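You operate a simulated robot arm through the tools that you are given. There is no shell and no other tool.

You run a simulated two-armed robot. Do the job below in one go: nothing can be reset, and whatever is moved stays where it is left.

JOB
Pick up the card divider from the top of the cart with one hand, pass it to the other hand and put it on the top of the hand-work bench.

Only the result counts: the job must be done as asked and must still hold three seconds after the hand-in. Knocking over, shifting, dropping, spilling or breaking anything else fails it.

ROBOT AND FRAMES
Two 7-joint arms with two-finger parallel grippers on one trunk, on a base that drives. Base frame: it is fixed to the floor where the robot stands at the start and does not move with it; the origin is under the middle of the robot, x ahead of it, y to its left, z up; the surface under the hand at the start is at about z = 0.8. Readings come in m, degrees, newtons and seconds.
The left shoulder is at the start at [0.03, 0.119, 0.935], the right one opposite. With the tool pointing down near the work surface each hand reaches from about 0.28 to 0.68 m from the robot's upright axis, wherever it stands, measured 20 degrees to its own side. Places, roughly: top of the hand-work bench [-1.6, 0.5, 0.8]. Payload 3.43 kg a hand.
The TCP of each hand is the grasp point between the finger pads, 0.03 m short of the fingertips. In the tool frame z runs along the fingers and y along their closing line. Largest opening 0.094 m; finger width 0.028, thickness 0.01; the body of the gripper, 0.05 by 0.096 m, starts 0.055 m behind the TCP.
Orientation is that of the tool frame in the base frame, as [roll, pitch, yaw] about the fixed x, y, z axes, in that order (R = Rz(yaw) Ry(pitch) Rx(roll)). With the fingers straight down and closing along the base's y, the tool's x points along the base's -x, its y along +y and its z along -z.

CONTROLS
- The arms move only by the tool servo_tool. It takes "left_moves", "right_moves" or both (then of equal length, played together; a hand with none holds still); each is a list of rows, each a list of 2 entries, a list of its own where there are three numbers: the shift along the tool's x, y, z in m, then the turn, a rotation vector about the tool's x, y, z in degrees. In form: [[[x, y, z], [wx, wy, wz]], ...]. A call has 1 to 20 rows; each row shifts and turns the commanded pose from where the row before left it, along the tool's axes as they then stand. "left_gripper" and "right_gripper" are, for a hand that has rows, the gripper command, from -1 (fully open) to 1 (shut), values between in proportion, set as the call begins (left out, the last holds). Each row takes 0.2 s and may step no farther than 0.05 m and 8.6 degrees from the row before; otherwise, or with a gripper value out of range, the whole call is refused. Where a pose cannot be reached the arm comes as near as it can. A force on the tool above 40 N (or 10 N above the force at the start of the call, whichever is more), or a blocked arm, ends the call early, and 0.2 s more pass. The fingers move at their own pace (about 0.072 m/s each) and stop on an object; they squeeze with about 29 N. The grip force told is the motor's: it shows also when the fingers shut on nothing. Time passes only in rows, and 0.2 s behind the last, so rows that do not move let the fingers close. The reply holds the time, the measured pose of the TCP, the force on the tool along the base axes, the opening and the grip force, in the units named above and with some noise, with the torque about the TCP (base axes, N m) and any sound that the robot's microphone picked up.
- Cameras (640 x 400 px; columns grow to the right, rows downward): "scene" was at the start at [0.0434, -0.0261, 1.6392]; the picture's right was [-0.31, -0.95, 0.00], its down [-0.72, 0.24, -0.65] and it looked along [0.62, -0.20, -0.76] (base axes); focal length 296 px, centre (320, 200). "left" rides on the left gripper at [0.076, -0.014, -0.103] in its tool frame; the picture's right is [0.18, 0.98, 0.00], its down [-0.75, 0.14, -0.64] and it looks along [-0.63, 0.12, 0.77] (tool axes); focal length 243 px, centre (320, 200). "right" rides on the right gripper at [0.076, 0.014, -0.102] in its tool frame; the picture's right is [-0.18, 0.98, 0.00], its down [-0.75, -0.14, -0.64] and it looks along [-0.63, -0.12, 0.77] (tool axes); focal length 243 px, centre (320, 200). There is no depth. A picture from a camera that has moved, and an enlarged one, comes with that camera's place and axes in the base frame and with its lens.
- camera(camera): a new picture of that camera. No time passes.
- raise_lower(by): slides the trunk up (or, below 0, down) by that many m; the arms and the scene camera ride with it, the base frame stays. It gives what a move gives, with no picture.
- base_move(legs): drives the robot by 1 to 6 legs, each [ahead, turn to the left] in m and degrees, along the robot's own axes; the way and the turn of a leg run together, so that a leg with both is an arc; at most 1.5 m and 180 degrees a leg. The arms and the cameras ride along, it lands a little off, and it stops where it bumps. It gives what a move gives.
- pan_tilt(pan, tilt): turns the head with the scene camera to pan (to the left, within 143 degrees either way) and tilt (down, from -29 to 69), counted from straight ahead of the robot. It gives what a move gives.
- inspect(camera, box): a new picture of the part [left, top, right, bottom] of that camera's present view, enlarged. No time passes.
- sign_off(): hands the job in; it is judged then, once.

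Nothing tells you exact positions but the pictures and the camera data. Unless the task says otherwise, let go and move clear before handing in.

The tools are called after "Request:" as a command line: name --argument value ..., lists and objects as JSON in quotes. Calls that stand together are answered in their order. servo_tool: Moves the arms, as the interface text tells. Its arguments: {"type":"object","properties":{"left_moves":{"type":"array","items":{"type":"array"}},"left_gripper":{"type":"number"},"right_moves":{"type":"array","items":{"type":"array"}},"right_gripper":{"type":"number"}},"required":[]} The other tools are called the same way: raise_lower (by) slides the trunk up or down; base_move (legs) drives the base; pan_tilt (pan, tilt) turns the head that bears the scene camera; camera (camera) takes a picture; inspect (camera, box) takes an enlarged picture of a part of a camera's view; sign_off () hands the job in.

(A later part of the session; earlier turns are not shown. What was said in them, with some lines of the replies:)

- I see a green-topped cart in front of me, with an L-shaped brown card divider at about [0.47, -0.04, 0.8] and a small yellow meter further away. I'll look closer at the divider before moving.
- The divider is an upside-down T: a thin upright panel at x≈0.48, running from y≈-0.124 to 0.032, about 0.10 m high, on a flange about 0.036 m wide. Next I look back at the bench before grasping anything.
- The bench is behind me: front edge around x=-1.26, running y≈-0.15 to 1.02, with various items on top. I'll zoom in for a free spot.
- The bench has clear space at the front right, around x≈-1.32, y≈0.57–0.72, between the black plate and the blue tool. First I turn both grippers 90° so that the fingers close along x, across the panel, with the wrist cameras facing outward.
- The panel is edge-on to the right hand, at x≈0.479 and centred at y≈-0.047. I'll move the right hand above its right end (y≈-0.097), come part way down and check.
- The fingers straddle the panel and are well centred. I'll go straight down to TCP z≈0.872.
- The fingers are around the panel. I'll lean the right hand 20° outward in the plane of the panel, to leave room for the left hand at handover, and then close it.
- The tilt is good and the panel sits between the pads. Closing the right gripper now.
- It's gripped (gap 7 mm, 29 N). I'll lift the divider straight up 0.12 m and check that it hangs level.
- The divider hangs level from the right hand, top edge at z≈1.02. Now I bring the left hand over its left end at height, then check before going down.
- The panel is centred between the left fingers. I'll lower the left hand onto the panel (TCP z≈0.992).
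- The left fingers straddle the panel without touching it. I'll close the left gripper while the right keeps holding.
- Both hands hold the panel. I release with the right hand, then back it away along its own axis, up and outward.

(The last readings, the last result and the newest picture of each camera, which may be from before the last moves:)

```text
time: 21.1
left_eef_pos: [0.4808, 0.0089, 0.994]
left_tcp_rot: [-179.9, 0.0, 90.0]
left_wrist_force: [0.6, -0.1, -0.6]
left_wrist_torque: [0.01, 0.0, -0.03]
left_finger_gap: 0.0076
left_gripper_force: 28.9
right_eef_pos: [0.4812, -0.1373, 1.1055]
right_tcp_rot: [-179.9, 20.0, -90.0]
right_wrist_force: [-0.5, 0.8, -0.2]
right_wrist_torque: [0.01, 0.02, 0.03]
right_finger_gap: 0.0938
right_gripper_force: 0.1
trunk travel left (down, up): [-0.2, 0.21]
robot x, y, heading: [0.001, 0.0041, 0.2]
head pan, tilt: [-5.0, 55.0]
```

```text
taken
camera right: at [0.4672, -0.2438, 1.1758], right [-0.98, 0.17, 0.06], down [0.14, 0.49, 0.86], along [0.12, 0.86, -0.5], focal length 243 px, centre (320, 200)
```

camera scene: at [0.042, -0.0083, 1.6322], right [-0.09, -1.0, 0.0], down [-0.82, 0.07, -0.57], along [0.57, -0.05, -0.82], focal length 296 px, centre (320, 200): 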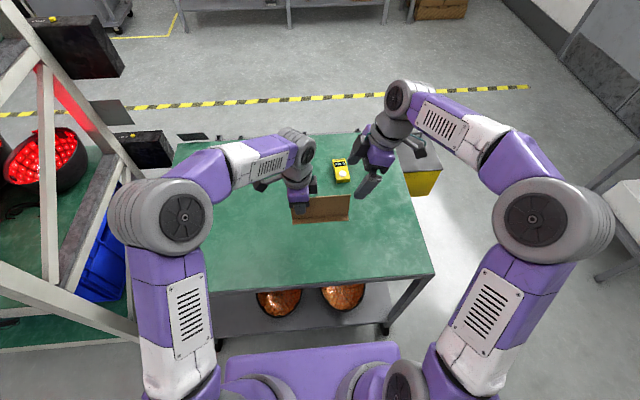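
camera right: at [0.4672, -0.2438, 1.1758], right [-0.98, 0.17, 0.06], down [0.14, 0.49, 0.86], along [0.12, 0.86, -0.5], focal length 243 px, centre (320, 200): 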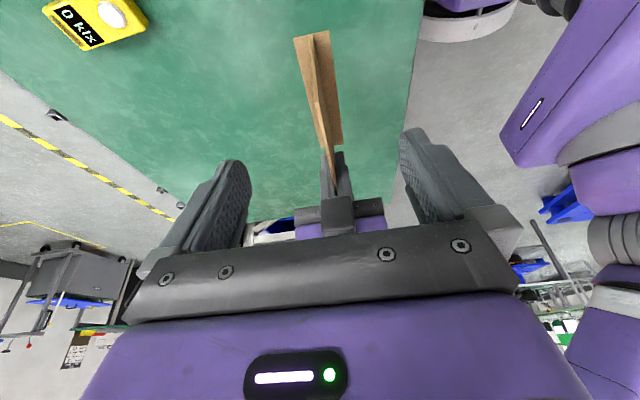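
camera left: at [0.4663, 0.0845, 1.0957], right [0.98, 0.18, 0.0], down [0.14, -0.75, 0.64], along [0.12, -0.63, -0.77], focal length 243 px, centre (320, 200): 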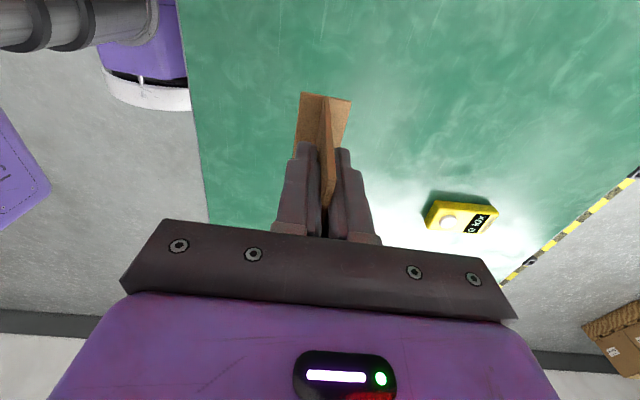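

The handover worked: the left hand alone holds the divider and the right is clear. Before driving I look around, to the left and the right, for obstacles.

Request:
pan_tilt --pan 70 --tilt 40

Request:
camera --camera "scene"

Request:
pan_tilt --pan 125 --tilt 45

Request:
camera --camera "scene"

Request:
pan_tilt --pan -80 --tilt 40

Request:
camera --camera "scene"

Request:
pan_tilt --pan -140 --tilt 40

Request:
camera --camera "scene"

```text
time: 22.6
left_eef_pos: [0.4804, 0.0073, 0.9921]
left_tcp_rot: [180.0, 0.0, 90.0]
left_wrist_force: [0.5, -0.7, -0.7]
left_wrist_torque: [0.02, -0.02, -0.03]
left_finger_gap: 0.0072
left_gripper_force: 29.0
right_eef_pos: [0.4798, -0.1362, 1.1063]
right_tcp_rot: [-179.9, 20.0, -89.9]
right_wrist_force: [0.5, 0.0, -0.4]
right_wrist_torque: [0.02, 0.02, -0.02]
right_finger_gap: 0.0941
right_gripper_force: 0.0
trunk travel left (down, up): [-0.2, 0.21]
robot x, y, heading: [-0.0002, 0.001, -0.1]
head pan, tilt: [70.0, 40.0]
```

```text
taken
camera scene: at [-0.0009, 0.0778, 1.6529], right [0.94, -0.34, 0.0], down [-0.22, -0.6, -0.77], along [0.26, 0.72, -0.64], focal length 296 px, centre (320, 200)
```

scene: 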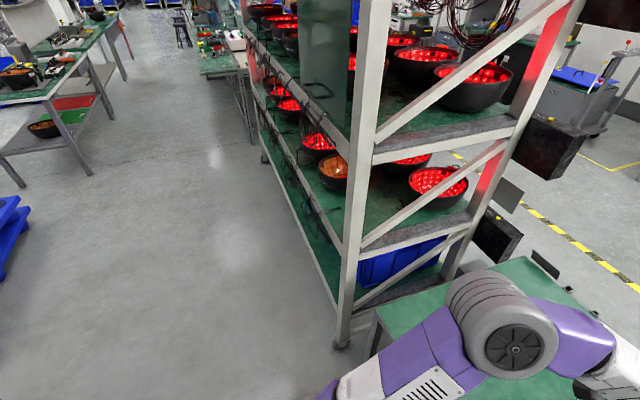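

```text
time: 23.8
left_eef_pos: [0.48, 0.009, 0.9932]
left_tcp_rot: [-180.0, 0.0, 89.8]
left_wrist_force: [0.2, -0.6, 0.2]
left_wrist_torque: [0.05, -0.01, 0.01]
left_finger_gap: 0.0072
left_gripper_force: 29.1
right_eef_pos: [0.4809, -0.1369, 1.105]
right_tcp_rot: [180.0, 20.0, -90.1]
right_wrist_force: [0.3, 0.7, -0.3]
right_wrist_torque: [0.01, 0.03, 0.0]
right_finger_gap: 0.0939
right_gripper_force: 0.0
trunk travel left (down, up): [-0.2, 0.21]
robot x, y, heading: [-0.0, 0.0015, 0.2]
head pan, tilt: [125.0, 45.0]
```

```text
taken
camera scene: at [-0.0766, 0.0646, 1.6457], right [0.82, 0.57, 0.0], down [0.41, -0.58, -0.71], along [-0.41, 0.58, -0.71], focal length 296 px, centre (320, 200)
```

scene: 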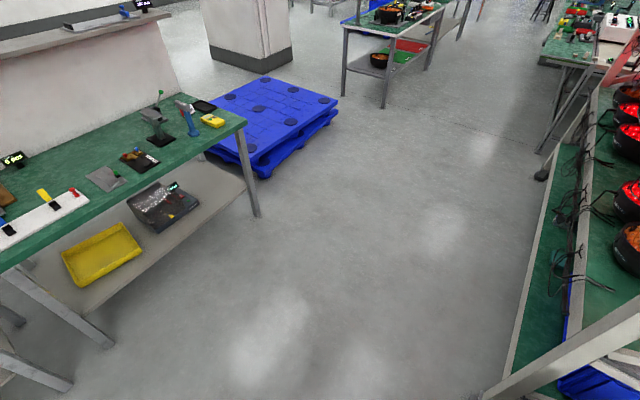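

```text
time: 26.8
left_eef_pos: [0.4795, 0.0093, 0.9916]
left_tcp_rot: [-180.0, 0.0, 90.0]
left_wrist_force: [-0.1, -0.4, -0.5]
left_wrist_torque: [0.07, -0.03, 0.0]
left_finger_gap: 0.0072
left_gripper_force: 29.0
right_eef_pos: [0.4819, -0.1367, 1.105]
right_tcp_rot: [-179.9, 20.0, -90.0]
right_wrist_force: [0.9, -0.2, -0.3]
right_wrist_torque: [-0.01, 0.01, 0.01]
right_finger_gap: 0.0938
right_gripper_force: 0.0
trunk travel left (down, up): [-0.2, 0.21]
robot x, y, heading: [0.0038, 0.0014, 0.1]
head pan, tilt: [-80.0, 40.0]
```

```text
taken
camera scene: at [-0.0153, -0.0858, 1.6529], right [-0.98, -0.17, 0.0], down [-0.11, 0.63, -0.77], along [0.13, -0.75, -0.64], focal length 296 px, centre (320, 200)
```

scene: 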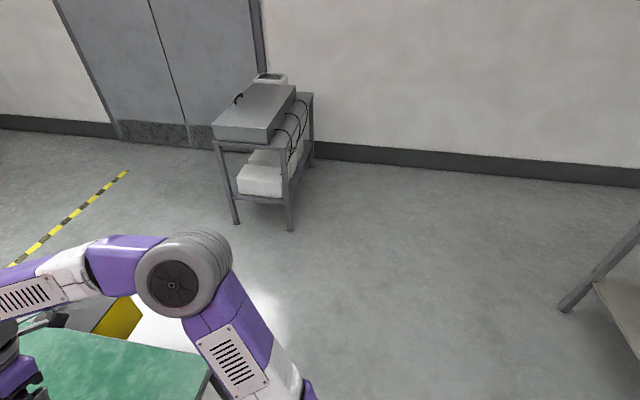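

```text
time: 28.1
left_eef_pos: [0.4791, 0.0079, 0.9916]
left_tcp_rot: [179.9, 0.0, 90.0]
left_wrist_force: [0.9, -0.1, 0.6]
left_wrist_torque: [0.02, -0.02, -0.03]
left_finger_gap: 0.0074
left_gripper_force: 29.5
right_eef_pos: [0.481, -0.137, 1.1051]
right_tcp_rot: [-179.9, 20.0, -90.0]
right_wrist_force: [0.4, -0.2, -0.2]
right_wrist_torque: [0.0, 0.0, 0.0]
right_finger_gap: 0.0938
right_gripper_force: 0.1
trunk travel left (down, up): [-0.2, 0.21]
robot x, y, heading: [0.0021, 0.0006, 0.1]
head pan, tilt: [-140.0, 40.0]
```

```text
taken
camera scene: at [-0.0951, -0.0568, 1.6529], right [-0.64, 0.77, 0.0], down [0.49, 0.41, -0.77], along [-0.59, -0.49, -0.64], focal length 296 px, centre (320, 200)
```

scene: 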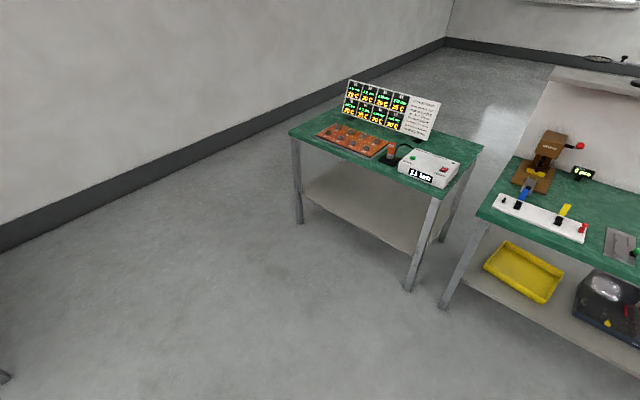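

The way is free: the tall rack starts at about x=0.35, y=0.73 to my left, and the floor between the cart and the bench is clear. I fold the right arm back, then raise the trunk for the drive.

Request:
servo_tool --right_moves '[[[0.0233, 0.03, -0.0138], [0, 0, 0]], [[0.0233, 0.03, -0.0138], [0, 0, 0]], [[0.0233, 0.03, -0.0138], [0, 0, 0]], [[0.0233, 0.03, -0.0138], [0, 0, 0]], [[0.0233, 0.03, -0.0138], [0, 0, 0]], [[0.0233, 0.03, -0.0138], [0, 0, 0]], [[0, 0, 0], [0, 0, 0]]]'

Request:
raise_lower --by 0.1

Request:
pan_tilt --pan 0 --tilt 50

Request:
camera --camera "scene"

```text
time: 29.7
left_eef_pos: [0.4815, 0.0092, 0.9924]
left_tcp_rot: [-180.0, 0.0, 90.0]
left_wrist_force: [0.0, 0.1, -0.8]
left_wrist_torque: [0.05, -0.01, 0.0]
left_finger_gap: 0.0074
left_gripper_force: 28.6
right_eef_pos: [0.3014, -0.2965, 1.1366]
right_tcp_rot: [-180.0, 20.0, -89.9]
right_wrist_force: [-0.6, 0.5, 0.2]
right_wrist_torque: [0.01, 0.04, 0.0]
right_finger_gap: 0.0939
right_gripper_force: 0.0
trunk travel left (down, up): [-0.2, 0.21]
robot x, y, heading: [-0.0023, -0.0024, 0.1]
head pan, tilt: [-140.0, 40.0]
```

```text
time: 31.1
left_eef_pos: [0.4799, 0.008, 1.093]
left_tcp_rot: [180.0, 0.0, 90.1]
left_wrist_force: [0.0, -0.2, -0.8]
left_wrist_torque: [0.07, 0.01, 0.03]
left_finger_gap: 0.0071
left_gripper_force: 28.7
right_eef_pos: [0.3014, -0.2969, 1.2354]
right_tcp_rot: [180.0, 19.9, -90.0]
right_wrist_force: [0.1, 0.5, -0.3]
right_wrist_torque: [-0.04, 0.0, 0.01]
right_finger_gap: 0.094
right_gripper_force: 0.0
trunk travel left (down, up): [-0.3, 0.11]
robot x, y, heading: [-0.0013, 0.0005, 0.0]
head pan, tilt: [-140.0, 40.0]
```

```text
time: 33.3
left_eef_pos: [0.48, 0.0089, 1.093]
left_tcp_rot: [179.9, 0.0, 90.1]
left_wrist_force: [0.2, 0.5, 0.4]
left_wrist_torque: [0.01, -0.01, -0.01]
left_finger_gap: 0.0073
left_gripper_force: 28.9
right_eef_pos: [0.3002, -0.2965, 1.2372]
right_tcp_rot: [180.0, 20.0, -90.0]
right_wrist_force: [-0.4, 0.6, -0.6]
right_wrist_torque: [-0.03, -0.03, -0.01]
right_finger_gap: 0.0941
right_gripper_force: 0.1
trunk travel left (down, up): [-0.3, 0.11]
robot x, y, heading: [-0.0012, -0.0005, -0.1]
head pan, tilt: [0.0, 50.0]
```

```text
taken
camera scene: at [0.0469, -0.0022, 1.7387], right [0.0, -1.0, 0.0], down [-0.77, 0.0, -0.64], along [0.64, 0.0, -0.77], focal length 296 px, centre (320, 200)
```

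scene: 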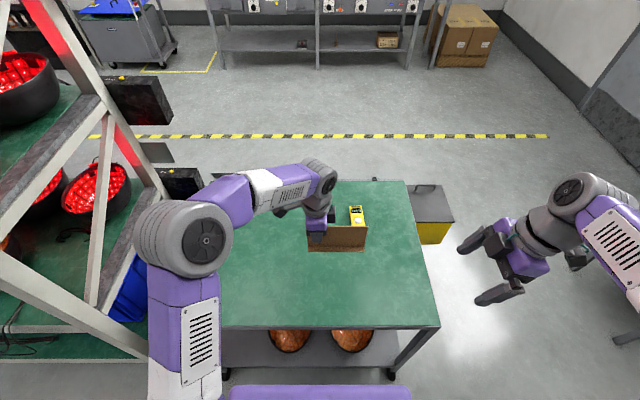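

The divider is held high, bottom at z≈1.02, and the arms are clear. I back away from the cart, then check the pose.

Request:
base_move --legs '[[-0.4, 0]]'

Request:
camera --camera "scene"

```text
time: 35.8
left_eef_pos: [0.0812, 0.0078, 1.092]
left_tcp_rot: [-180.0, 0.0, 89.9]
left_wrist_force: [0.0, 0.8, 1.1]
left_wrist_torque: [0.02, -0.01, 0.03]
left_finger_gap: 0.0074
left_gripper_force: 28.4
right_eef_pos: [-0.0991, -0.2966, 1.2359]
right_tcp_rot: [-180.0, 20.1, -90.1]
right_wrist_force: [0.5, -0.1, 0.2]
right_wrist_torque: [-0.01, -0.03, -0.01]
right_finger_gap: 0.0939
right_gripper_force: 0.0
trunk travel left (down, up): [-0.3, 0.11]
robot x, y, heading: [-0.4009, 0.0014, -0.2]
head pan, tilt: [0.0, 50.0]
```

```text
taken
camera scene: at [-0.3533, -0.0019, 1.7387], right [0.0, -1.0, 0.0], down [-0.77, 0.0, -0.64], along [0.64, 0.0, -0.77], focal length 296 px, centre (320, 200)
```

scene: 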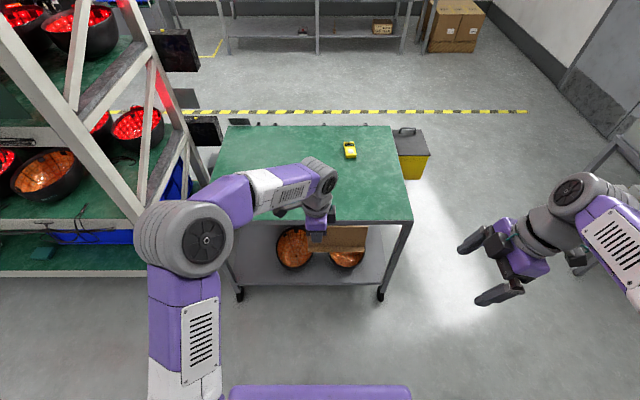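

Request:
base_move --legs '[[0, 90]]'

Request:
camera --camera "scene"

```text
time: 40.0
left_eef_pos: [-0.4075, 0.4805, 1.0922]
left_tcp_rot: [180.0, 0.0, 180.0]
left_wrist_force: [-0.3, 0.5, -1.6]
left_wrist_torque: [0.03, 0.02, -0.01]
left_finger_gap: 0.0074
left_gripper_force: 29.2
right_eef_pos: [-0.1027, 0.302, 1.2349]
right_tcp_rot: [-180.0, 19.9, 0.0]
right_wrist_force: [0.2, 0.0, 0.3]
right_wrist_torque: [-0.01, -0.04, 0.02]
right_finger_gap: 0.0942
right_gripper_force: 0.0
trunk travel left (down, up): [-0.3, 0.11]
robot x, y, heading: [-0.4016, 0.0007, 89.9]
head pan, tilt: [0.0, 50.0]
```

```text
taken
camera scene: at [-0.4, 0.0453, 1.7387], right [1.0, 0.0, 0.0], down [0.0, -0.77, -0.64], along [0.0, 0.64, -0.77], focal length 296 px, centre (320, 200)
```

scene: 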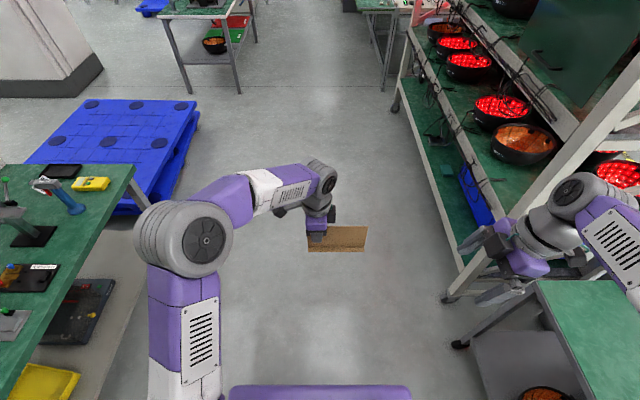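

Request:
base_move --legs '[[0.6, 0]]'

Request:
base_move --legs '[[0, 90]]'

Request:
camera --camera "scene"

```text
time: 43.4
left_eef_pos: [-0.4097, 1.0793, 1.092]
left_tcp_rot: [180.0, 0.0, -179.9]
left_wrist_force: [-0.3, -0.5, 0.1]
left_wrist_torque: [-0.03, 0.05, 0.03]
left_finger_gap: 0.0069
left_gripper_force: 28.8
right_eef_pos: [-0.1031, 0.9009, 1.237]
right_tcp_rot: [-179.9, 19.9, 0.0]
right_wrist_force: [0.1, 0.4, -0.2]
right_wrist_torque: [0.01, -0.04, 0.0]
right_finger_gap: 0.0941
right_gripper_force: 0.0
trunk travel left (down, up): [-0.3, 0.11]
robot x, y, heading: [-0.4003, 0.6027, 89.9]
head pan, tilt: [0.0, 50.0]
```

```text
time: 47.6
left_eef_pos: [-0.8812, 0.5853, 1.0924]
left_tcp_rot: [179.9, 0.0, -89.4]
left_wrist_force: [0.4, -0.4, -1.2]
left_wrist_torque: [0.01, 0.0, 0.02]
left_finger_gap: 0.0072
left_gripper_force: 28.8
right_eef_pos: [-0.7033, 0.8935, 1.2358]
right_tcp_rot: [179.9, 20.0, 90.6]
right_wrist_force: [-0.6, -0.1, 0.4]
right_wrist_torque: [-0.01, -0.02, 0.03]
right_finger_gap: 0.094
right_gripper_force: 0.0
trunk travel left (down, up): [-0.3, 0.11]
robot x, y, heading: [-0.4015, 0.5997, -178.9]
head pan, tilt: [0.0, 50.0]
```

```text
taken
camera scene: at [-0.4473, 0.5964, 1.7387], right [-0.01, 1.0, 0.0], down [0.77, 0.01, -0.64], along [-0.64, -0.01, -0.77], focal length 296 px, centre (320, 200)
```

scene: 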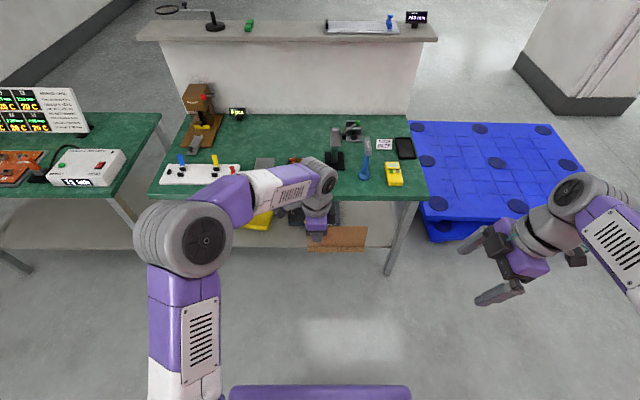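

I'm now facing the bench. I zoom in on the free area in front of the press, between the black plate and the blue tool.

Request:
inspect --camera "scene" --box '[230, 90, 440, 220]'

Request:
inspect --camera "scene" --box '[150, 70, 310, 210]'

Request:
camera --camera "left"

Request:
camera --camera "right"

```text
3.05 times, centred on (335, 155) of scene
camera zoom: at [-0.4473, 0.5964, 1.7387], right [-0.01, 1.0, 0.0], down [0.77, 0.01, -0.64], along [-0.64, -0.01, -0.77], focal length 902 px, centre (274, 337)
```

zoom: 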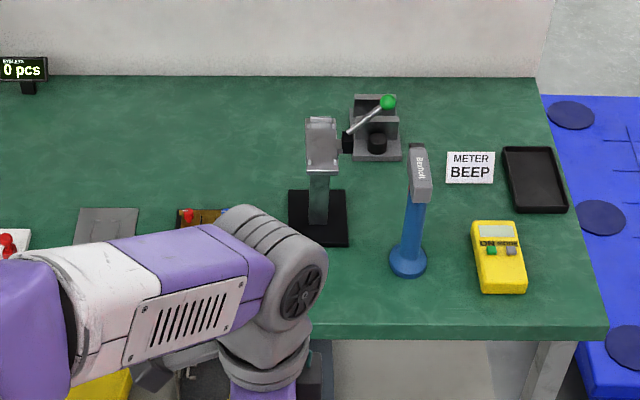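

```text
2.86 times, centred on (230, 140) of scene
camera zoom: at [-0.4473, 0.5964, 1.7387], right [-0.01, 1.0, 0.0], down [0.77, 0.01, -0.64], along [-0.64, -0.01, -0.77], focal length 845 px, centre (577, 371)
```

zoom: 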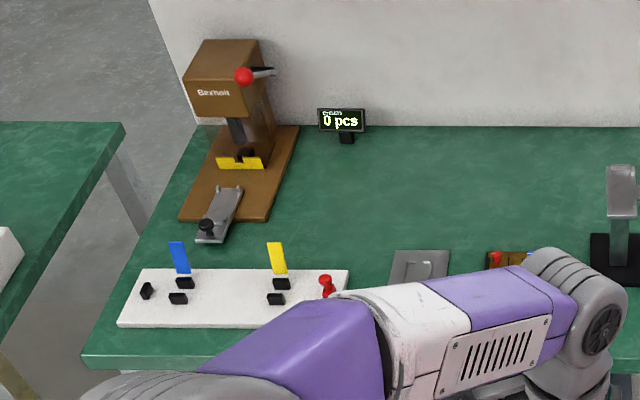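

```text
taken
camera left: at [-0.8646, 0.5097, 1.1955], right [-0.98, -0.19, 0.0], down [-0.15, 0.75, 0.64], along [-0.12, 0.63, -0.77], focal length 243 px, centre (320, 200)
```

left: 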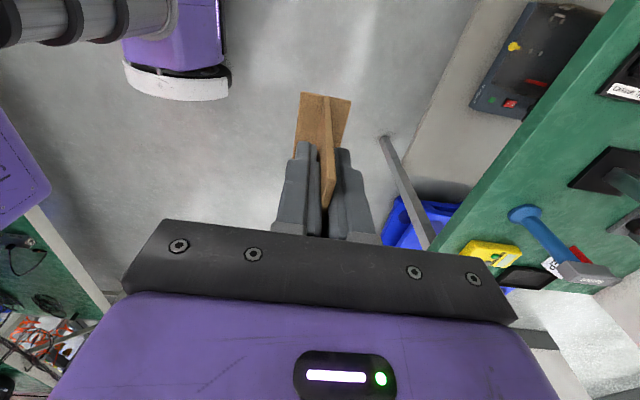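

```text
taken
camera right: at [-0.6902, 0.9996, 1.306], right [0.98, -0.16, 0.06], down [-0.14, -0.49, 0.86], along [-0.11, -0.86, -0.5], focal length 243 px, centre (320, 200)
```

right: 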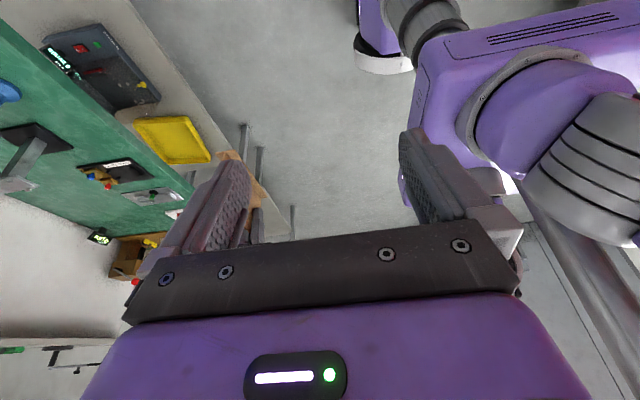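

The front strip is clear: black plate up to y≈0.535, press base from x≈-1.41 back, blue tool base from y≈0.745. I aim the divider centre at about (-1.31, 0.64), so I drive straight ahead 0.40 m.

Request:
base_move --legs '[[0.4, 0]]'

Request:
camera --camera "scene"

Request:
camera --camera "left"

Request:
camera --camera "right"

```text
time: 50.1
left_eef_pos: [-1.2798, 0.5793, 1.0926]
left_tcp_rot: [180.0, 0.0, -89.2]
left_wrist_force: [0.0, 0.1, -0.3]
left_wrist_torque: [-0.02, -0.03, 0.03]
left_finger_gap: 0.0074
left_gripper_force: 29.3
right_eef_pos: [-1.1043, 0.8875, 1.2356]
right_tcp_rot: [-180.0, 20.0, 90.7]
right_wrist_force: [0.1, 0.2, -0.1]
right_wrist_torque: [-0.01, 0.04, -0.02]
right_finger_gap: 0.0938
right_gripper_force: 0.1
trunk travel left (down, up): [-0.3, 0.11]
robot x, y, heading: [-0.795, 0.5965, -179.3]
head pan, tilt: [0.0, 50.0]
```

```text
taken
camera scene: at [-0.8466, 0.5919, 1.7387], right [-0.01, 1.0, 0.0], down [0.77, 0.01, -0.64], along [-0.64, -0.01, -0.77], focal length 296 px, centre (320, 200)
```

scene: 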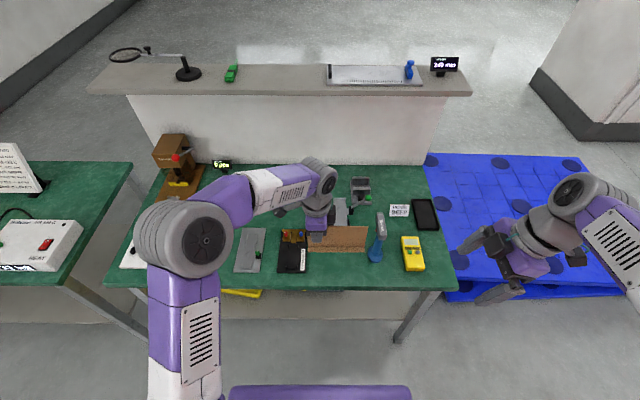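

```text
taken
camera left: at [-1.2634, 0.5039, 1.1955], right [-0.98, -0.2, 0.0], down [-0.15, 0.75, 0.64], along [-0.13, 0.63, -0.77], focal length 243 px, centre (320, 200)
```

left: 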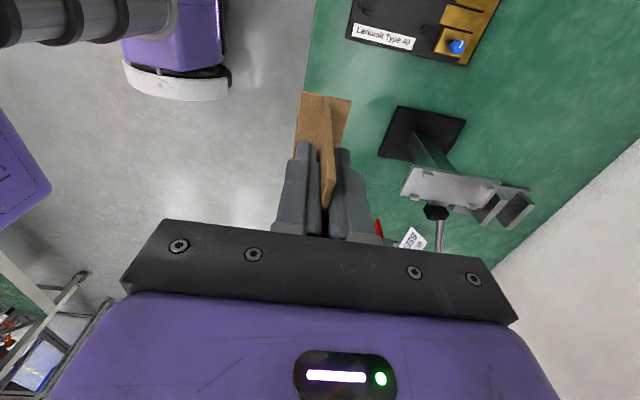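

```text
taken
camera right: at [-1.0904, 0.9943, 1.306], right [0.98, -0.16, 0.06], down [-0.13, -0.49, 0.86], along [-0.11, -0.86, -0.5], focal length 243 px, centre (320, 200)
```

right: 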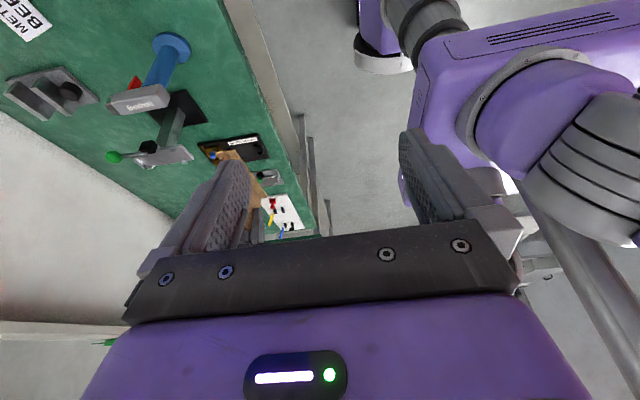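

Request:
inspect --camera "scene" --box '[220, 150, 450, 300]'

Request:
inspect --camera "left" --box '[280, 0, 560, 240]'

```text
2.67 times, centred on (335, 225) of scene
camera zoom: at [-0.8466, 0.5919, 1.7387], right [-0.01, 1.0, 0.0], down [0.77, 0.01, -0.64], along [-0.64, -0.01, -0.77], focal length 789 px, centre (280, 133)
```

zoom: 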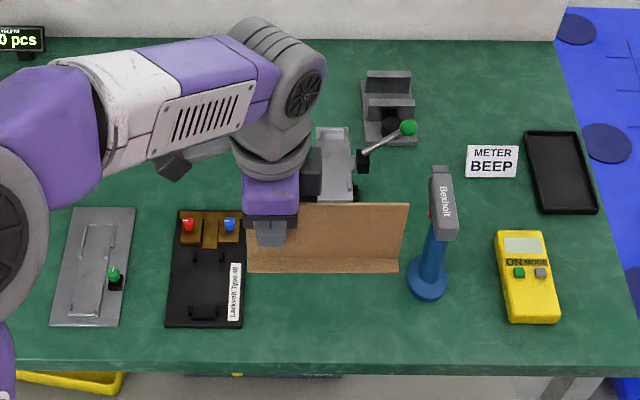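

```text
1.67 times, centred on (420, 120) of left
camera zoom: at [-1.2634, 0.5039, 1.1955], right [-0.98, -0.2, 0.0], down [-0.15, 0.75, 0.64], along [-0.13, 0.63, -0.77], focal length 404 px, centre (153, 333)
```

zoom: 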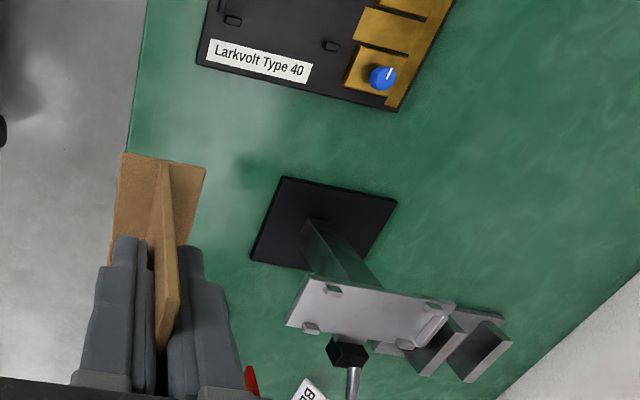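

The divider now hangs above the bench front edge. I shift it about 3 cm ahead and 1.4 cm to the right for even clearances, then lower it part way and check.

Request:
servo_tool --left_moves '[[[-0.0072, 0.0149, 0], [0, 0, 0]], [[-0.0072, 0.0149, 0], [0, 0, 0]], [[0, 0, 0.03], [0, 0, 0]], [[0, 0, 0.04], [0, 0, 0]], [[0, 0, 0.04], [0, 0, 0]], [[0, 0, 0.03], [0, 0, 0]], [[0, 0, 0], [0, 0, 0]]]'

Request:
inspect --camera "scene" --box '[220, 150, 450, 300]'

Request:
camera --camera "left"

Request:
camera --camera "right"

```text
time: 51.7
left_eef_pos: [-1.3075, 0.5938, 0.9526]
left_tcp_rot: [180.0, 0.0, -89.2]
left_wrist_force: [-0.1, -0.2, -0.4]
left_wrist_torque: [0.0, 0.01, 0.02]
left_finger_gap: 0.0073
left_gripper_force: 29.3
right_eef_pos: [-1.1031, 0.8857, 1.2364]
right_tcp_rot: [-180.0, 20.1, 90.8]
right_wrist_force: [-0.1, -0.1, 0.2]
right_wrist_torque: [0.01, -0.02, 0.0]
right_finger_gap: 0.0938
right_gripper_force: 0.1
trunk travel left (down, up): [-0.3, 0.11]
robot x, y, heading: [-0.7974, 0.5921, -179.1]
head pan, tilt: [0.0, 50.0]
```

```text
2.67 times, centred on (335, 225) of scene
camera zoom: at [-0.8458, 0.5917, 1.7388], right [-0.01, 1.0, 0.0], down [0.77, 0.01, -0.64], along [-0.64, -0.01, -0.77], focal length 789 px, centre (280, 133)
```

zoom: 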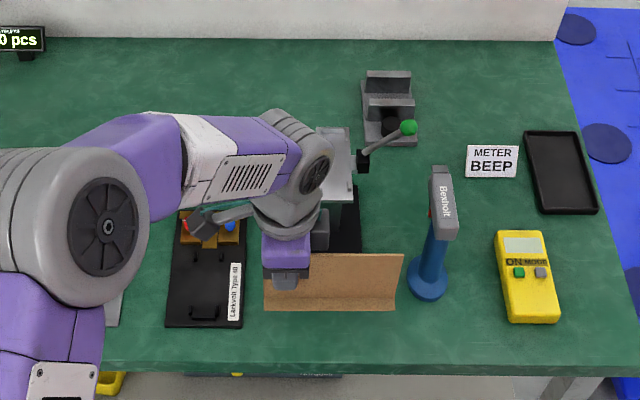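

```text
taken
camera left: at [-1.2918, 0.518, 1.0556], right [-0.98, -0.2, 0.0], down [-0.15, 0.75, 0.64], along [-0.13, 0.63, -0.77], focal length 243 px, centre (320, 200)
```

left: 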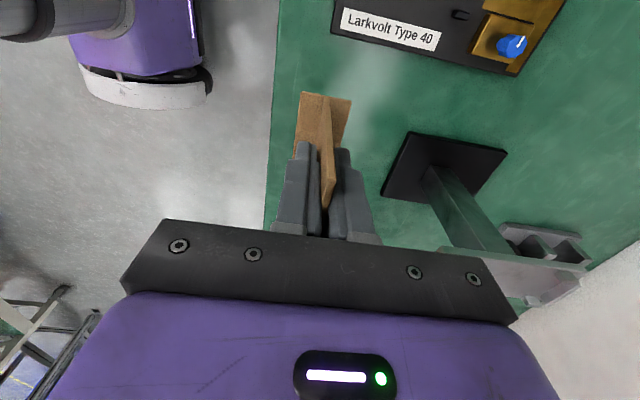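

```text
taken
camera right: at [-1.0899, 0.9943, 1.3062], right [0.99, -0.16, 0.06], down [-0.13, -0.49, 0.86], along [-0.11, -0.86, -0.5], focal length 243 px, centre (320, 200)
```

right: 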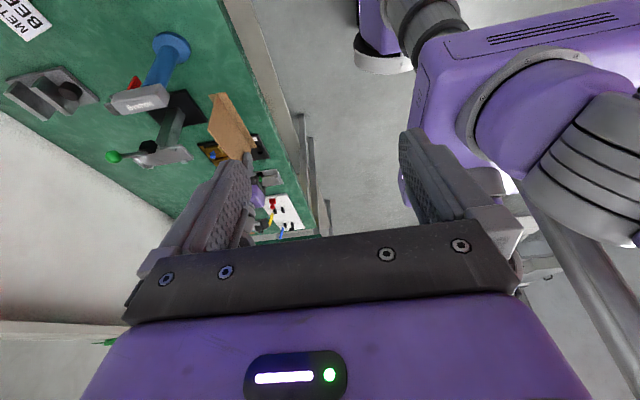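

Request:
servo_tool --left_moves '[[[0, 0, 0.02], [0, 0, 0]], [[0, 0, 0.02], [0, 0, 0]], [[0, 0, 0.015], [0, 0, 0]], [[0, 0, 0], [0, 0, 0]]]'

Request:
camera --camera "scene"

Request:
inspect --camera "scene" --box '[260, 190, 420, 290]'

Request:
inspect --camera "right" --box '[80, 20, 320, 200]'

```text
time: 52.7
left_eef_pos: [-1.3087, 0.5932, 0.8964]
left_tcp_rot: [-179.9, 0.0, -89.2]
left_wrist_force: [0.5, 0.1, -1.1]
left_wrist_torque: [-0.03, -0.03, -0.02]
left_finger_gap: 0.0071
left_gripper_force: 29.2
right_eef_pos: [-1.1042, 0.8873, 1.2358]
right_tcp_rot: [179.9, 20.0, 90.7]
right_wrist_force: [-0.3, 0.2, -0.4]
right_wrist_torque: [0.01, -0.01, -0.01]
right_finger_gap: 0.0941
right_gripper_force: 0.1
trunk travel left (down, up): [-0.3, 0.11]
robot x, y, heading: [-0.7998, 0.5908, -179.5]
head pan, tilt: [0.0, 50.0]
```

```text
taken
camera scene: at [-0.8459, 0.5918, 1.7388], right [-0.01, 1.0, 0.0], down [0.77, 0.01, -0.64], along [-0.64, -0.01, -0.77], focal length 296 px, centre (320, 200)
```

scene: 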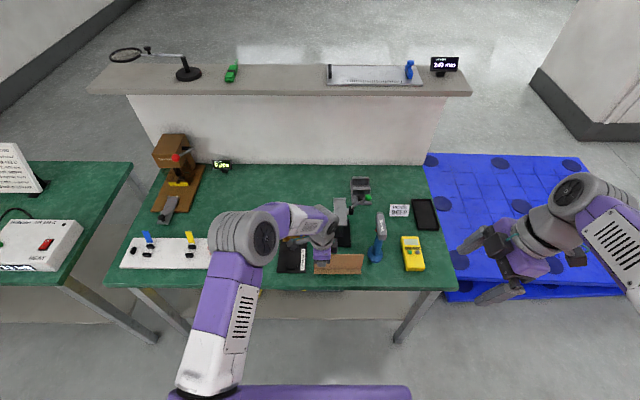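

```text
4.00 times, centred on (340, 240) of scene
camera zoom: at [-0.8459, 0.5918, 1.7388], right [-0.01, 1.0, 0.0], down [0.77, 0.01, -0.64], along [-0.64, -0.01, -0.77], focal length 1183 px, centre (240, 40)
```

zoom: 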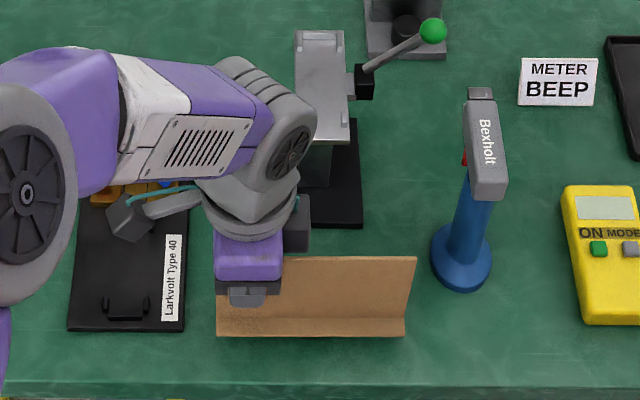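

```text
2.22 times, centred on (200, 110) of right
camera zoom: at [-1.09, 0.9943, 1.3061], right [0.99, -0.16, 0.06], down [-0.13, -0.49, 0.86], along [-0.11, -0.86, -0.5], focal length 539 px, centre (587, 400)
```

zoom: 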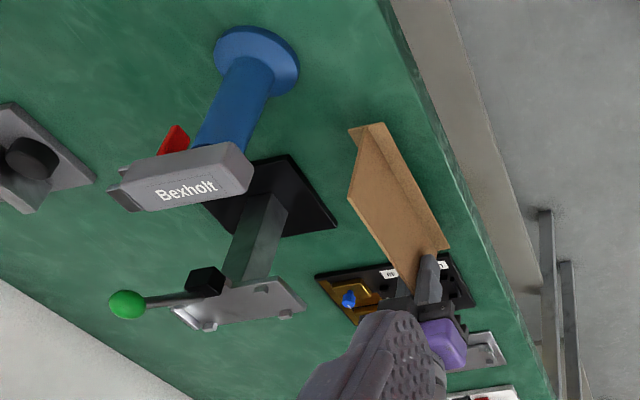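

The clearances hold: flange at x≈-1.29 to -1.33, y≈0.566–0.725, bottom about 2.4 cm above the bench. I lower it gently.

Request:
servo_tool --left_moves '[[[0, 0, 0.008], [0, 0, 0]], [[0, 0, 0.005], [0, 0, 0]], [[0, 0, 0.004], [0, 0, 0]], [[0, 0, 0.002], [0, 0, 0]], [[0, 0, 0], [0, 0, 0]]]'

Request:
inspect --camera "scene" --box '[290, 220, 390, 290]'

Request:
inspect --camera "right" --box '[180, 50, 300, 150]'

```text
time: 53.9
left_eef_pos: [-1.3092, 0.5941, 0.8795]
left_tcp_rot: [179.9, 0.1, -89.2]
left_wrist_force: [-0.2, 0.3, -0.7]
left_wrist_torque: [-0.05, -0.01, -0.01]
left_finger_gap: 0.0072
left_gripper_force: 28.7
right_eef_pos: [-1.1017, 0.888, 1.2365]
right_tcp_rot: [180.0, 20.0, 90.6]
right_wrist_force: [-0.2, -0.6, 0.0]
right_wrist_torque: [-0.01, 0.04, 0.02]
right_finger_gap: 0.0941
right_gripper_force: 0.0
trunk travel left (down, up): [-0.3, 0.11]
robot x, y, heading: [-0.8008, 0.5939, -179.3]
head pan, tilt: [0.0, 50.0]
```

```text
5.71 times, centred on (340, 255) of scene
camera zoom: at [-0.8461, 0.5919, 1.7387], right [-0.01, 1.0, 0.0], down [0.77, 0.01, -0.64], along [-0.64, -0.01, -0.77], focal length 1690 px, centre (206, -114)
```

zoom: 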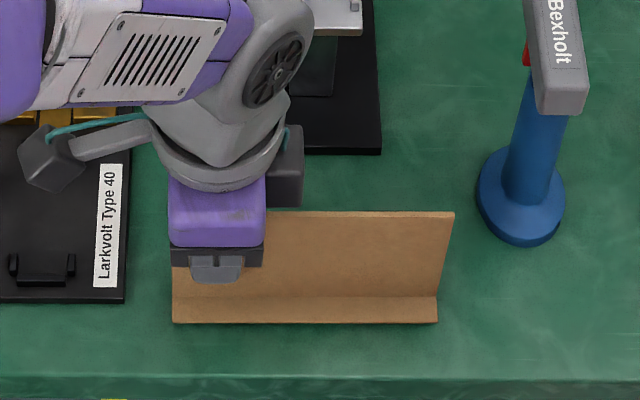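

```text
4.00 times, centred on (240, 100) of right
camera zoom: at [-1.0901, 0.9943, 1.3061], right [0.99, -0.16, 0.06], down [-0.13, -0.49, 0.86], along [-0.11, -0.86, -0.5], focal length 970 px, centre (640, 600)
```

zoom: 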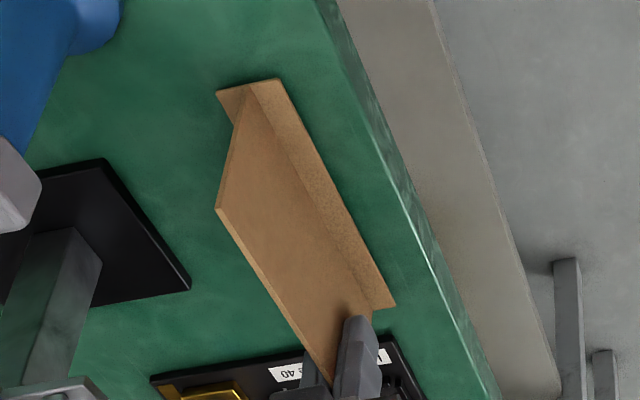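

Request:
servo_tool --left_moves '[[[0, 0, 0.002], [0, 0, 0]], [[0, 0, 0.002], [0, 0, 0]], [[0, 0, 0.001], [0, 0, 0]], [[0, 0, 0], [0, 0, 0]]]'

Request:
inspect --camera "right" --box '[180, 50, 300, 150]'

```text
time: 54.9
left_eef_pos: [-1.3091, 0.5942, 0.8748]
left_tcp_rot: [180.0, 0.0, -89.3]
left_wrist_force: [0.5, 0.3, 0.4]
left_wrist_torque: [-0.05, -0.01, 0.02]
left_finger_gap: 0.0076
left_gripper_force: 28.4
right_eef_pos: [-1.1043, 0.8884, 1.2366]
right_tcp_rot: [-179.9, 20.0, 90.6]
right_wrist_force: [0.4, -0.1, 0.2]
right_wrist_torque: [-0.03, 0.03, 0.01]
right_finger_gap: 0.0941
right_gripper_force: 0.1
trunk travel left (down, up): [-0.3, 0.11]
robot x, y, heading: [-0.7979, 0.5901, -179.4]
head pan, tilt: [0.0, 50.0]
```

```text
4.00 times, centred on (240, 100) of right
camera zoom: at [-1.0901, 0.9943, 1.3061], right [0.99, -0.16, 0.06], down [-0.13, -0.49, 0.86], along [-0.11, -0.86, -0.5], focal length 970 px, centre (640, 600)
```

zoom: 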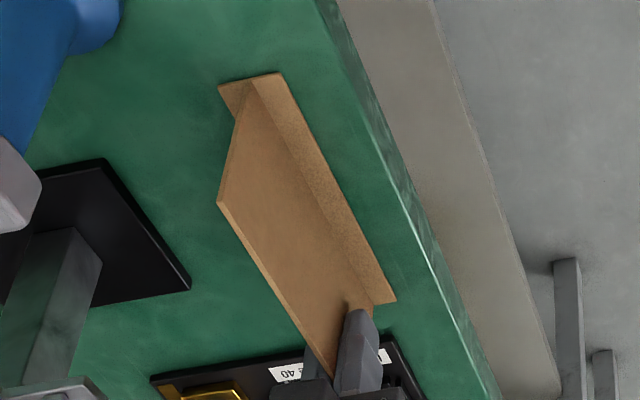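

No contact yet. I keep going down in 1 mm steps and watch the force.

Request:
servo_tool --left_moves '[[[0, 0, 0.001], [0, 0, 0]], [[0, 0, 0.001], [0, 0, 0]], [[0, 0, 0], [0, 0, 0]]]'

```text
time: 55.7
left_eef_pos: [-1.3091, 0.5928, 0.8732]
left_tcp_rot: [179.9, 0.0, -89.1]
left_wrist_force: [0.0, -2.5, 8.6]
left_wrist_torque: [0.61, -0.07, -0.07]
left_finger_gap: 0.0071
left_gripper_force: 29.0
right_eef_pos: [-1.1028, 0.8872, 1.2369]
right_tcp_rot: [-180.0, 20.0, 90.8]
right_wrist_force: [0.3, 0.0, 0.3]
right_wrist_torque: [0.0, -0.01, -0.01]
right_finger_gap: 0.094
right_gripper_force: 0.0
trunk travel left (down, up): [-0.3, 0.11]
robot x, y, heading: [-0.7991, 0.5921, -179.3]
head pan, tilt: [0.0, 50.0]
```

Contact: about 8.6 N upward, centred near the middle of the divider. I ease off half a millimetre and open the left gripper.

Request:
servo_tool --left_moves '[[[0, 0, -0.0006], [0, 0, 0]], [[0, 0, 0], [0, 0, 0]]]'

Request:
servo_tool --left_moves '[[[0, 0, 0], [0, 0, 0]], [[0, 0, 0], [0, 0, 0]], [[0, 0, 0], [0, 0, 0]], [[0, 0, 0], [0, 0, 0]], [[0, 0, 0], [0, 0, 0]]]' --left_gripper -1

Request:
inspect --camera "scene" --box '[290, 220, 390, 290]'

Request:
inspect --camera "right" --box '[180, 50, 300, 150]'

Request:
camera --camera "left"

```text
time: 56.3
left_eef_pos: [-1.3079, 0.594, 0.8724]
left_tcp_rot: [179.9, 0.0, -89.2]
left_wrist_force: [-0.7, -2.8, 8.8]
left_wrist_torque: [0.13, 0.08, -0.05]
left_finger_gap: 0.0073
left_gripper_force: 29.3
right_eef_pos: [-1.1036, 0.8894, 1.2362]
right_tcp_rot: [180.0, 20.0, 90.9]
right_wrist_force: [-0.6, -0.4, -0.6]
right_wrist_torque: [0.0, -0.01, 0.05]
right_finger_gap: 0.0939
right_gripper_force: 0.1
trunk travel left (down, up): [-0.3, 0.11]
robot x, y, heading: [-0.8014, 0.5964, -179.5]
head pan, tilt: [0.0, 50.0]
```

```text
time: 57.5
left_eef_pos: [-1.3088, 0.5937, 0.8722]
left_tcp_rot: [180.0, 0.0, -89.2]
left_wrist_force: [0.8, 0.2, 0.0]
left_wrist_torque: [0.01, 0.0, 0.04]
left_finger_gap: 0.094
left_gripper_force: 0.1
right_eef_pos: [-1.104, 0.8873, 1.2357]
right_tcp_rot: [-180.0, 20.0, 90.7]
right_wrist_force: [-0.6, -0.8, 0.7]
right_wrist_torque: [0.0, 0.02, 0.0]
right_finger_gap: 0.094
right_gripper_force: 0.1
trunk travel left (down, up): [-0.3, 0.11]
robot x, y, heading: [-0.7962, 0.5965, -179.0]
head pan, tilt: [0.0, 50.0]
```

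```text
5.71 times, centred on (340, 255) of scene
camera zoom: at [-0.8461, 0.5919, 1.7387], right [-0.01, 1.0, 0.0], down [0.77, 0.01, -0.64], along [-0.64, -0.01, -0.77], focal length 1690 px, centre (206, -114)
```

zoom: 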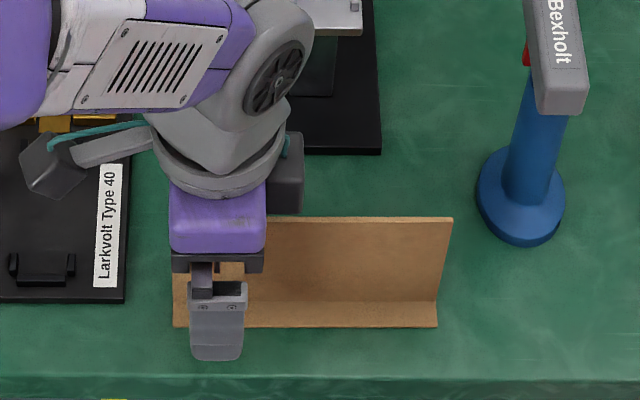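

```text
4.00 times, centred on (240, 100) of right
camera zoom: at [-1.0901, 0.9943, 1.3061], right [0.99, -0.16, 0.06], down [-0.13, -0.49, 0.86], along [-0.11, -0.86, -0.5], focal length 970 px, centre (640, 600)
```

zoom: 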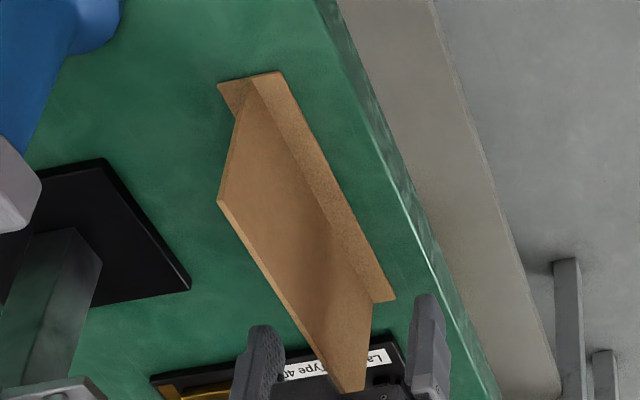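

```text
taken
camera left: at [-1.2929, 0.518, 0.9752], right [-0.98, -0.2, 0.0], down [-0.15, 0.75, 0.64], along [-0.13, 0.63, -0.77], focal length 243 px, centre (320, 200)
```

left: 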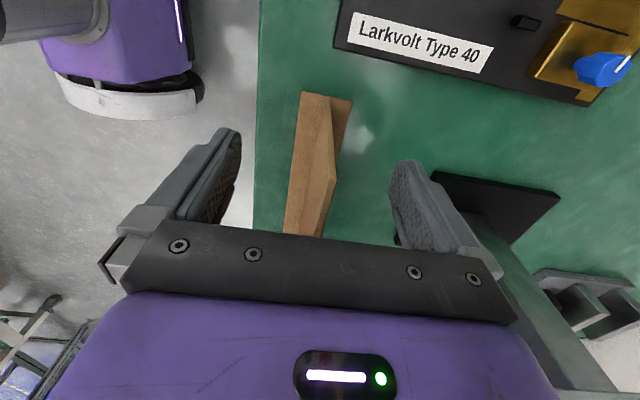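

The divider stands upright by itself on the bench and the gripper is open around it. I lift the left hand straight up.

Request:
servo_tool --left_moves '[[[0, 0, -0.015], [0, 0, 0]], [[0, 0, -0.025], [0, 0, 0]], [[0, 0, -0.035], [0, 0, 0]], [[0, 0, -0.04], [0, 0, 0]], [[0, 0, -0.04], [0, 0, 0]], [[0, 0, -0.04], [0, 0, 0]], [[0, 0, -0.03], [0, 0, 0]], [[0, 0, 0], [0, 0, 0]]]' --left_gripper -1

Request:
camera --camera "scene"

Request:
camera --camera "left"

```text
time: 59.3
left_eef_pos: [-1.3096, 0.5923, 1.097]
left_tcp_rot: [179.9, 0.0, -89.3]
left_wrist_force: [0.4, 0.2, -0.2]
left_wrist_torque: [0.02, 0.03, -0.02]
left_finger_gap: 0.094
left_gripper_force: 0.1
right_eef_pos: [-1.1044, 0.8863, 1.2362]
right_tcp_rot: [-180.0, 20.1, 90.8]
right_wrist_force: [-0.3, 0.1, 0.0]
right_wrist_torque: [0.05, -0.02, -0.02]
right_finger_gap: 0.0941
right_gripper_force: 0.1
trunk travel left (down, up): [-0.3, 0.11]
robot x, y, heading: [-0.7991, 0.5958, -179.1]
head pan, tilt: [0.0, 50.0]
```

```text
taken
camera scene: at [-0.8464, 0.5919, 1.7387], right [-0.01, 1.0, 0.0], down [0.77, 0.01, -0.64], along [-0.64, -0.01, -0.77], focal length 296 px, centre (320, 200)
```

scene: 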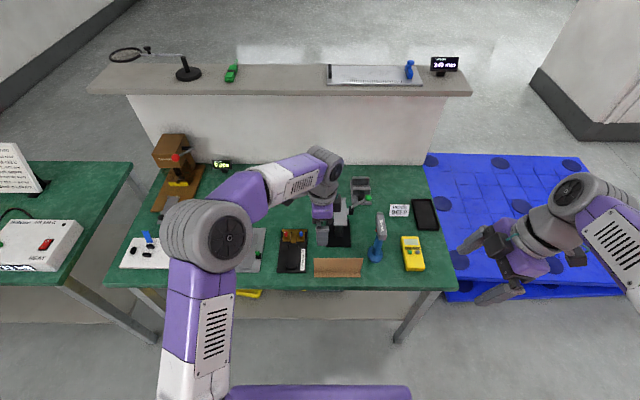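

```text
taken
camera left: at [-1.2941, 0.5177, 1.2005], right [-0.98, -0.2, 0.0], down [-0.15, 0.75, 0.64], along [-0.13, 0.63, -0.77], focal length 243 px, centre (320, 200)
```

left: 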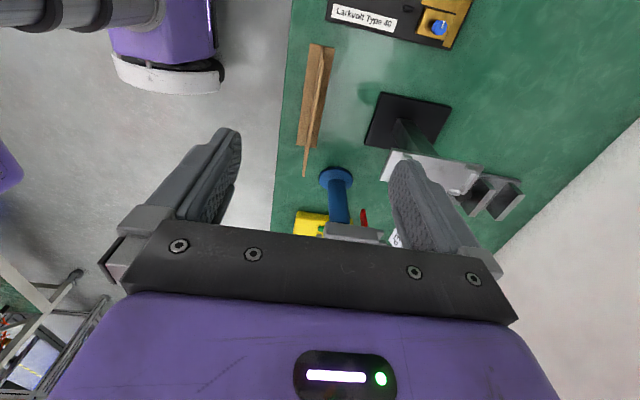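

The divider stands free on the bench, undisturbed, and the hand is well above it. I back the robot off a little and take a last look.

Request:
base_move --legs '[[-0.3, 0]]'

Request:
inspect --camera "scene" --box '[140, 80, 460, 280]'

Request:
camera --camera "scene"

```text
time: 61.4
left_eef_pos: [-1.0107, 0.5983, 1.0972]
left_tcp_rot: [180.0, 0.0, -89.2]
left_wrist_force: [0.0, 0.8, 0.8]
left_wrist_torque: [0.0, 0.03, -0.02]
left_finger_gap: 0.094
left_gripper_force: 0.0
right_eef_pos: [-0.8044, 0.8928, 1.237]
right_tcp_rot: [179.9, 20.0, 90.7]
right_wrist_force: [0.3, 0.7, -0.9]
right_wrist_torque: [-0.01, 0.01, -0.01]
right_finger_gap: 0.0942
right_gripper_force: 0.0
trunk travel left (down, up): [-0.3, 0.11]
robot x, y, heading: [-0.5047, 0.5993, -179.1]
head pan, tilt: [0.0, 50.0]
```

```text
2.00 times, centred on (300, 180) of scene
camera zoom: at [-0.5473, 0.5956, 1.7387], right [-0.01, 1.0, 0.0], down [0.77, 0.01, -0.64], along [-0.64, -0.01, -0.77], focal length 592 px, centre (360, 240)
```

zoom: 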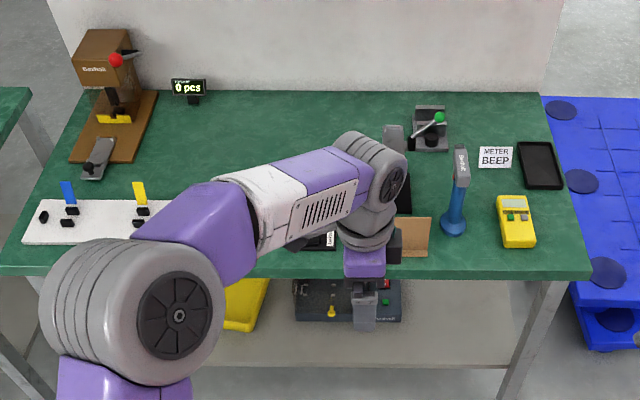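

```text
taken
camera scene: at [-0.5473, 0.5956, 1.7387], right [-0.01, 1.0, 0.0], down [0.77, 0.01, -0.64], along [-0.64, -0.01, -0.77], focal length 296 px, centre (320, 200)
```

scene: 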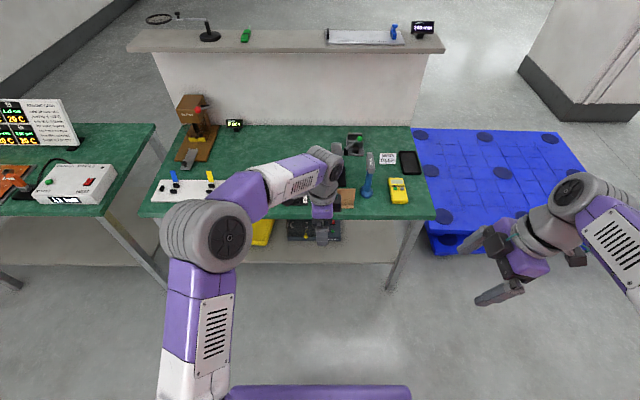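

The divider stands upright on the bench top, nothing else has moved, and both hands are empty and clear. I hand the job in.

Request:
sign_off

```text
The job is handed in.
```

The job is done and handed in. The card divider stands upright on the hand-work bench, near the front edge in front of the press.

- **Handover:** The right hand picked the divider up from the cart and passed it to the left hand in the air above the cart. The left hand then set it on the bench.
- **Surroundings:** In the last pictures nothing else on the bench looked moved or knocked over. The yellow meter on the cart was where it started when I backed away.
- **Robot:** Both grippers are open and empty, and I backed the robot about 0.3 m away from the bench before handing in.
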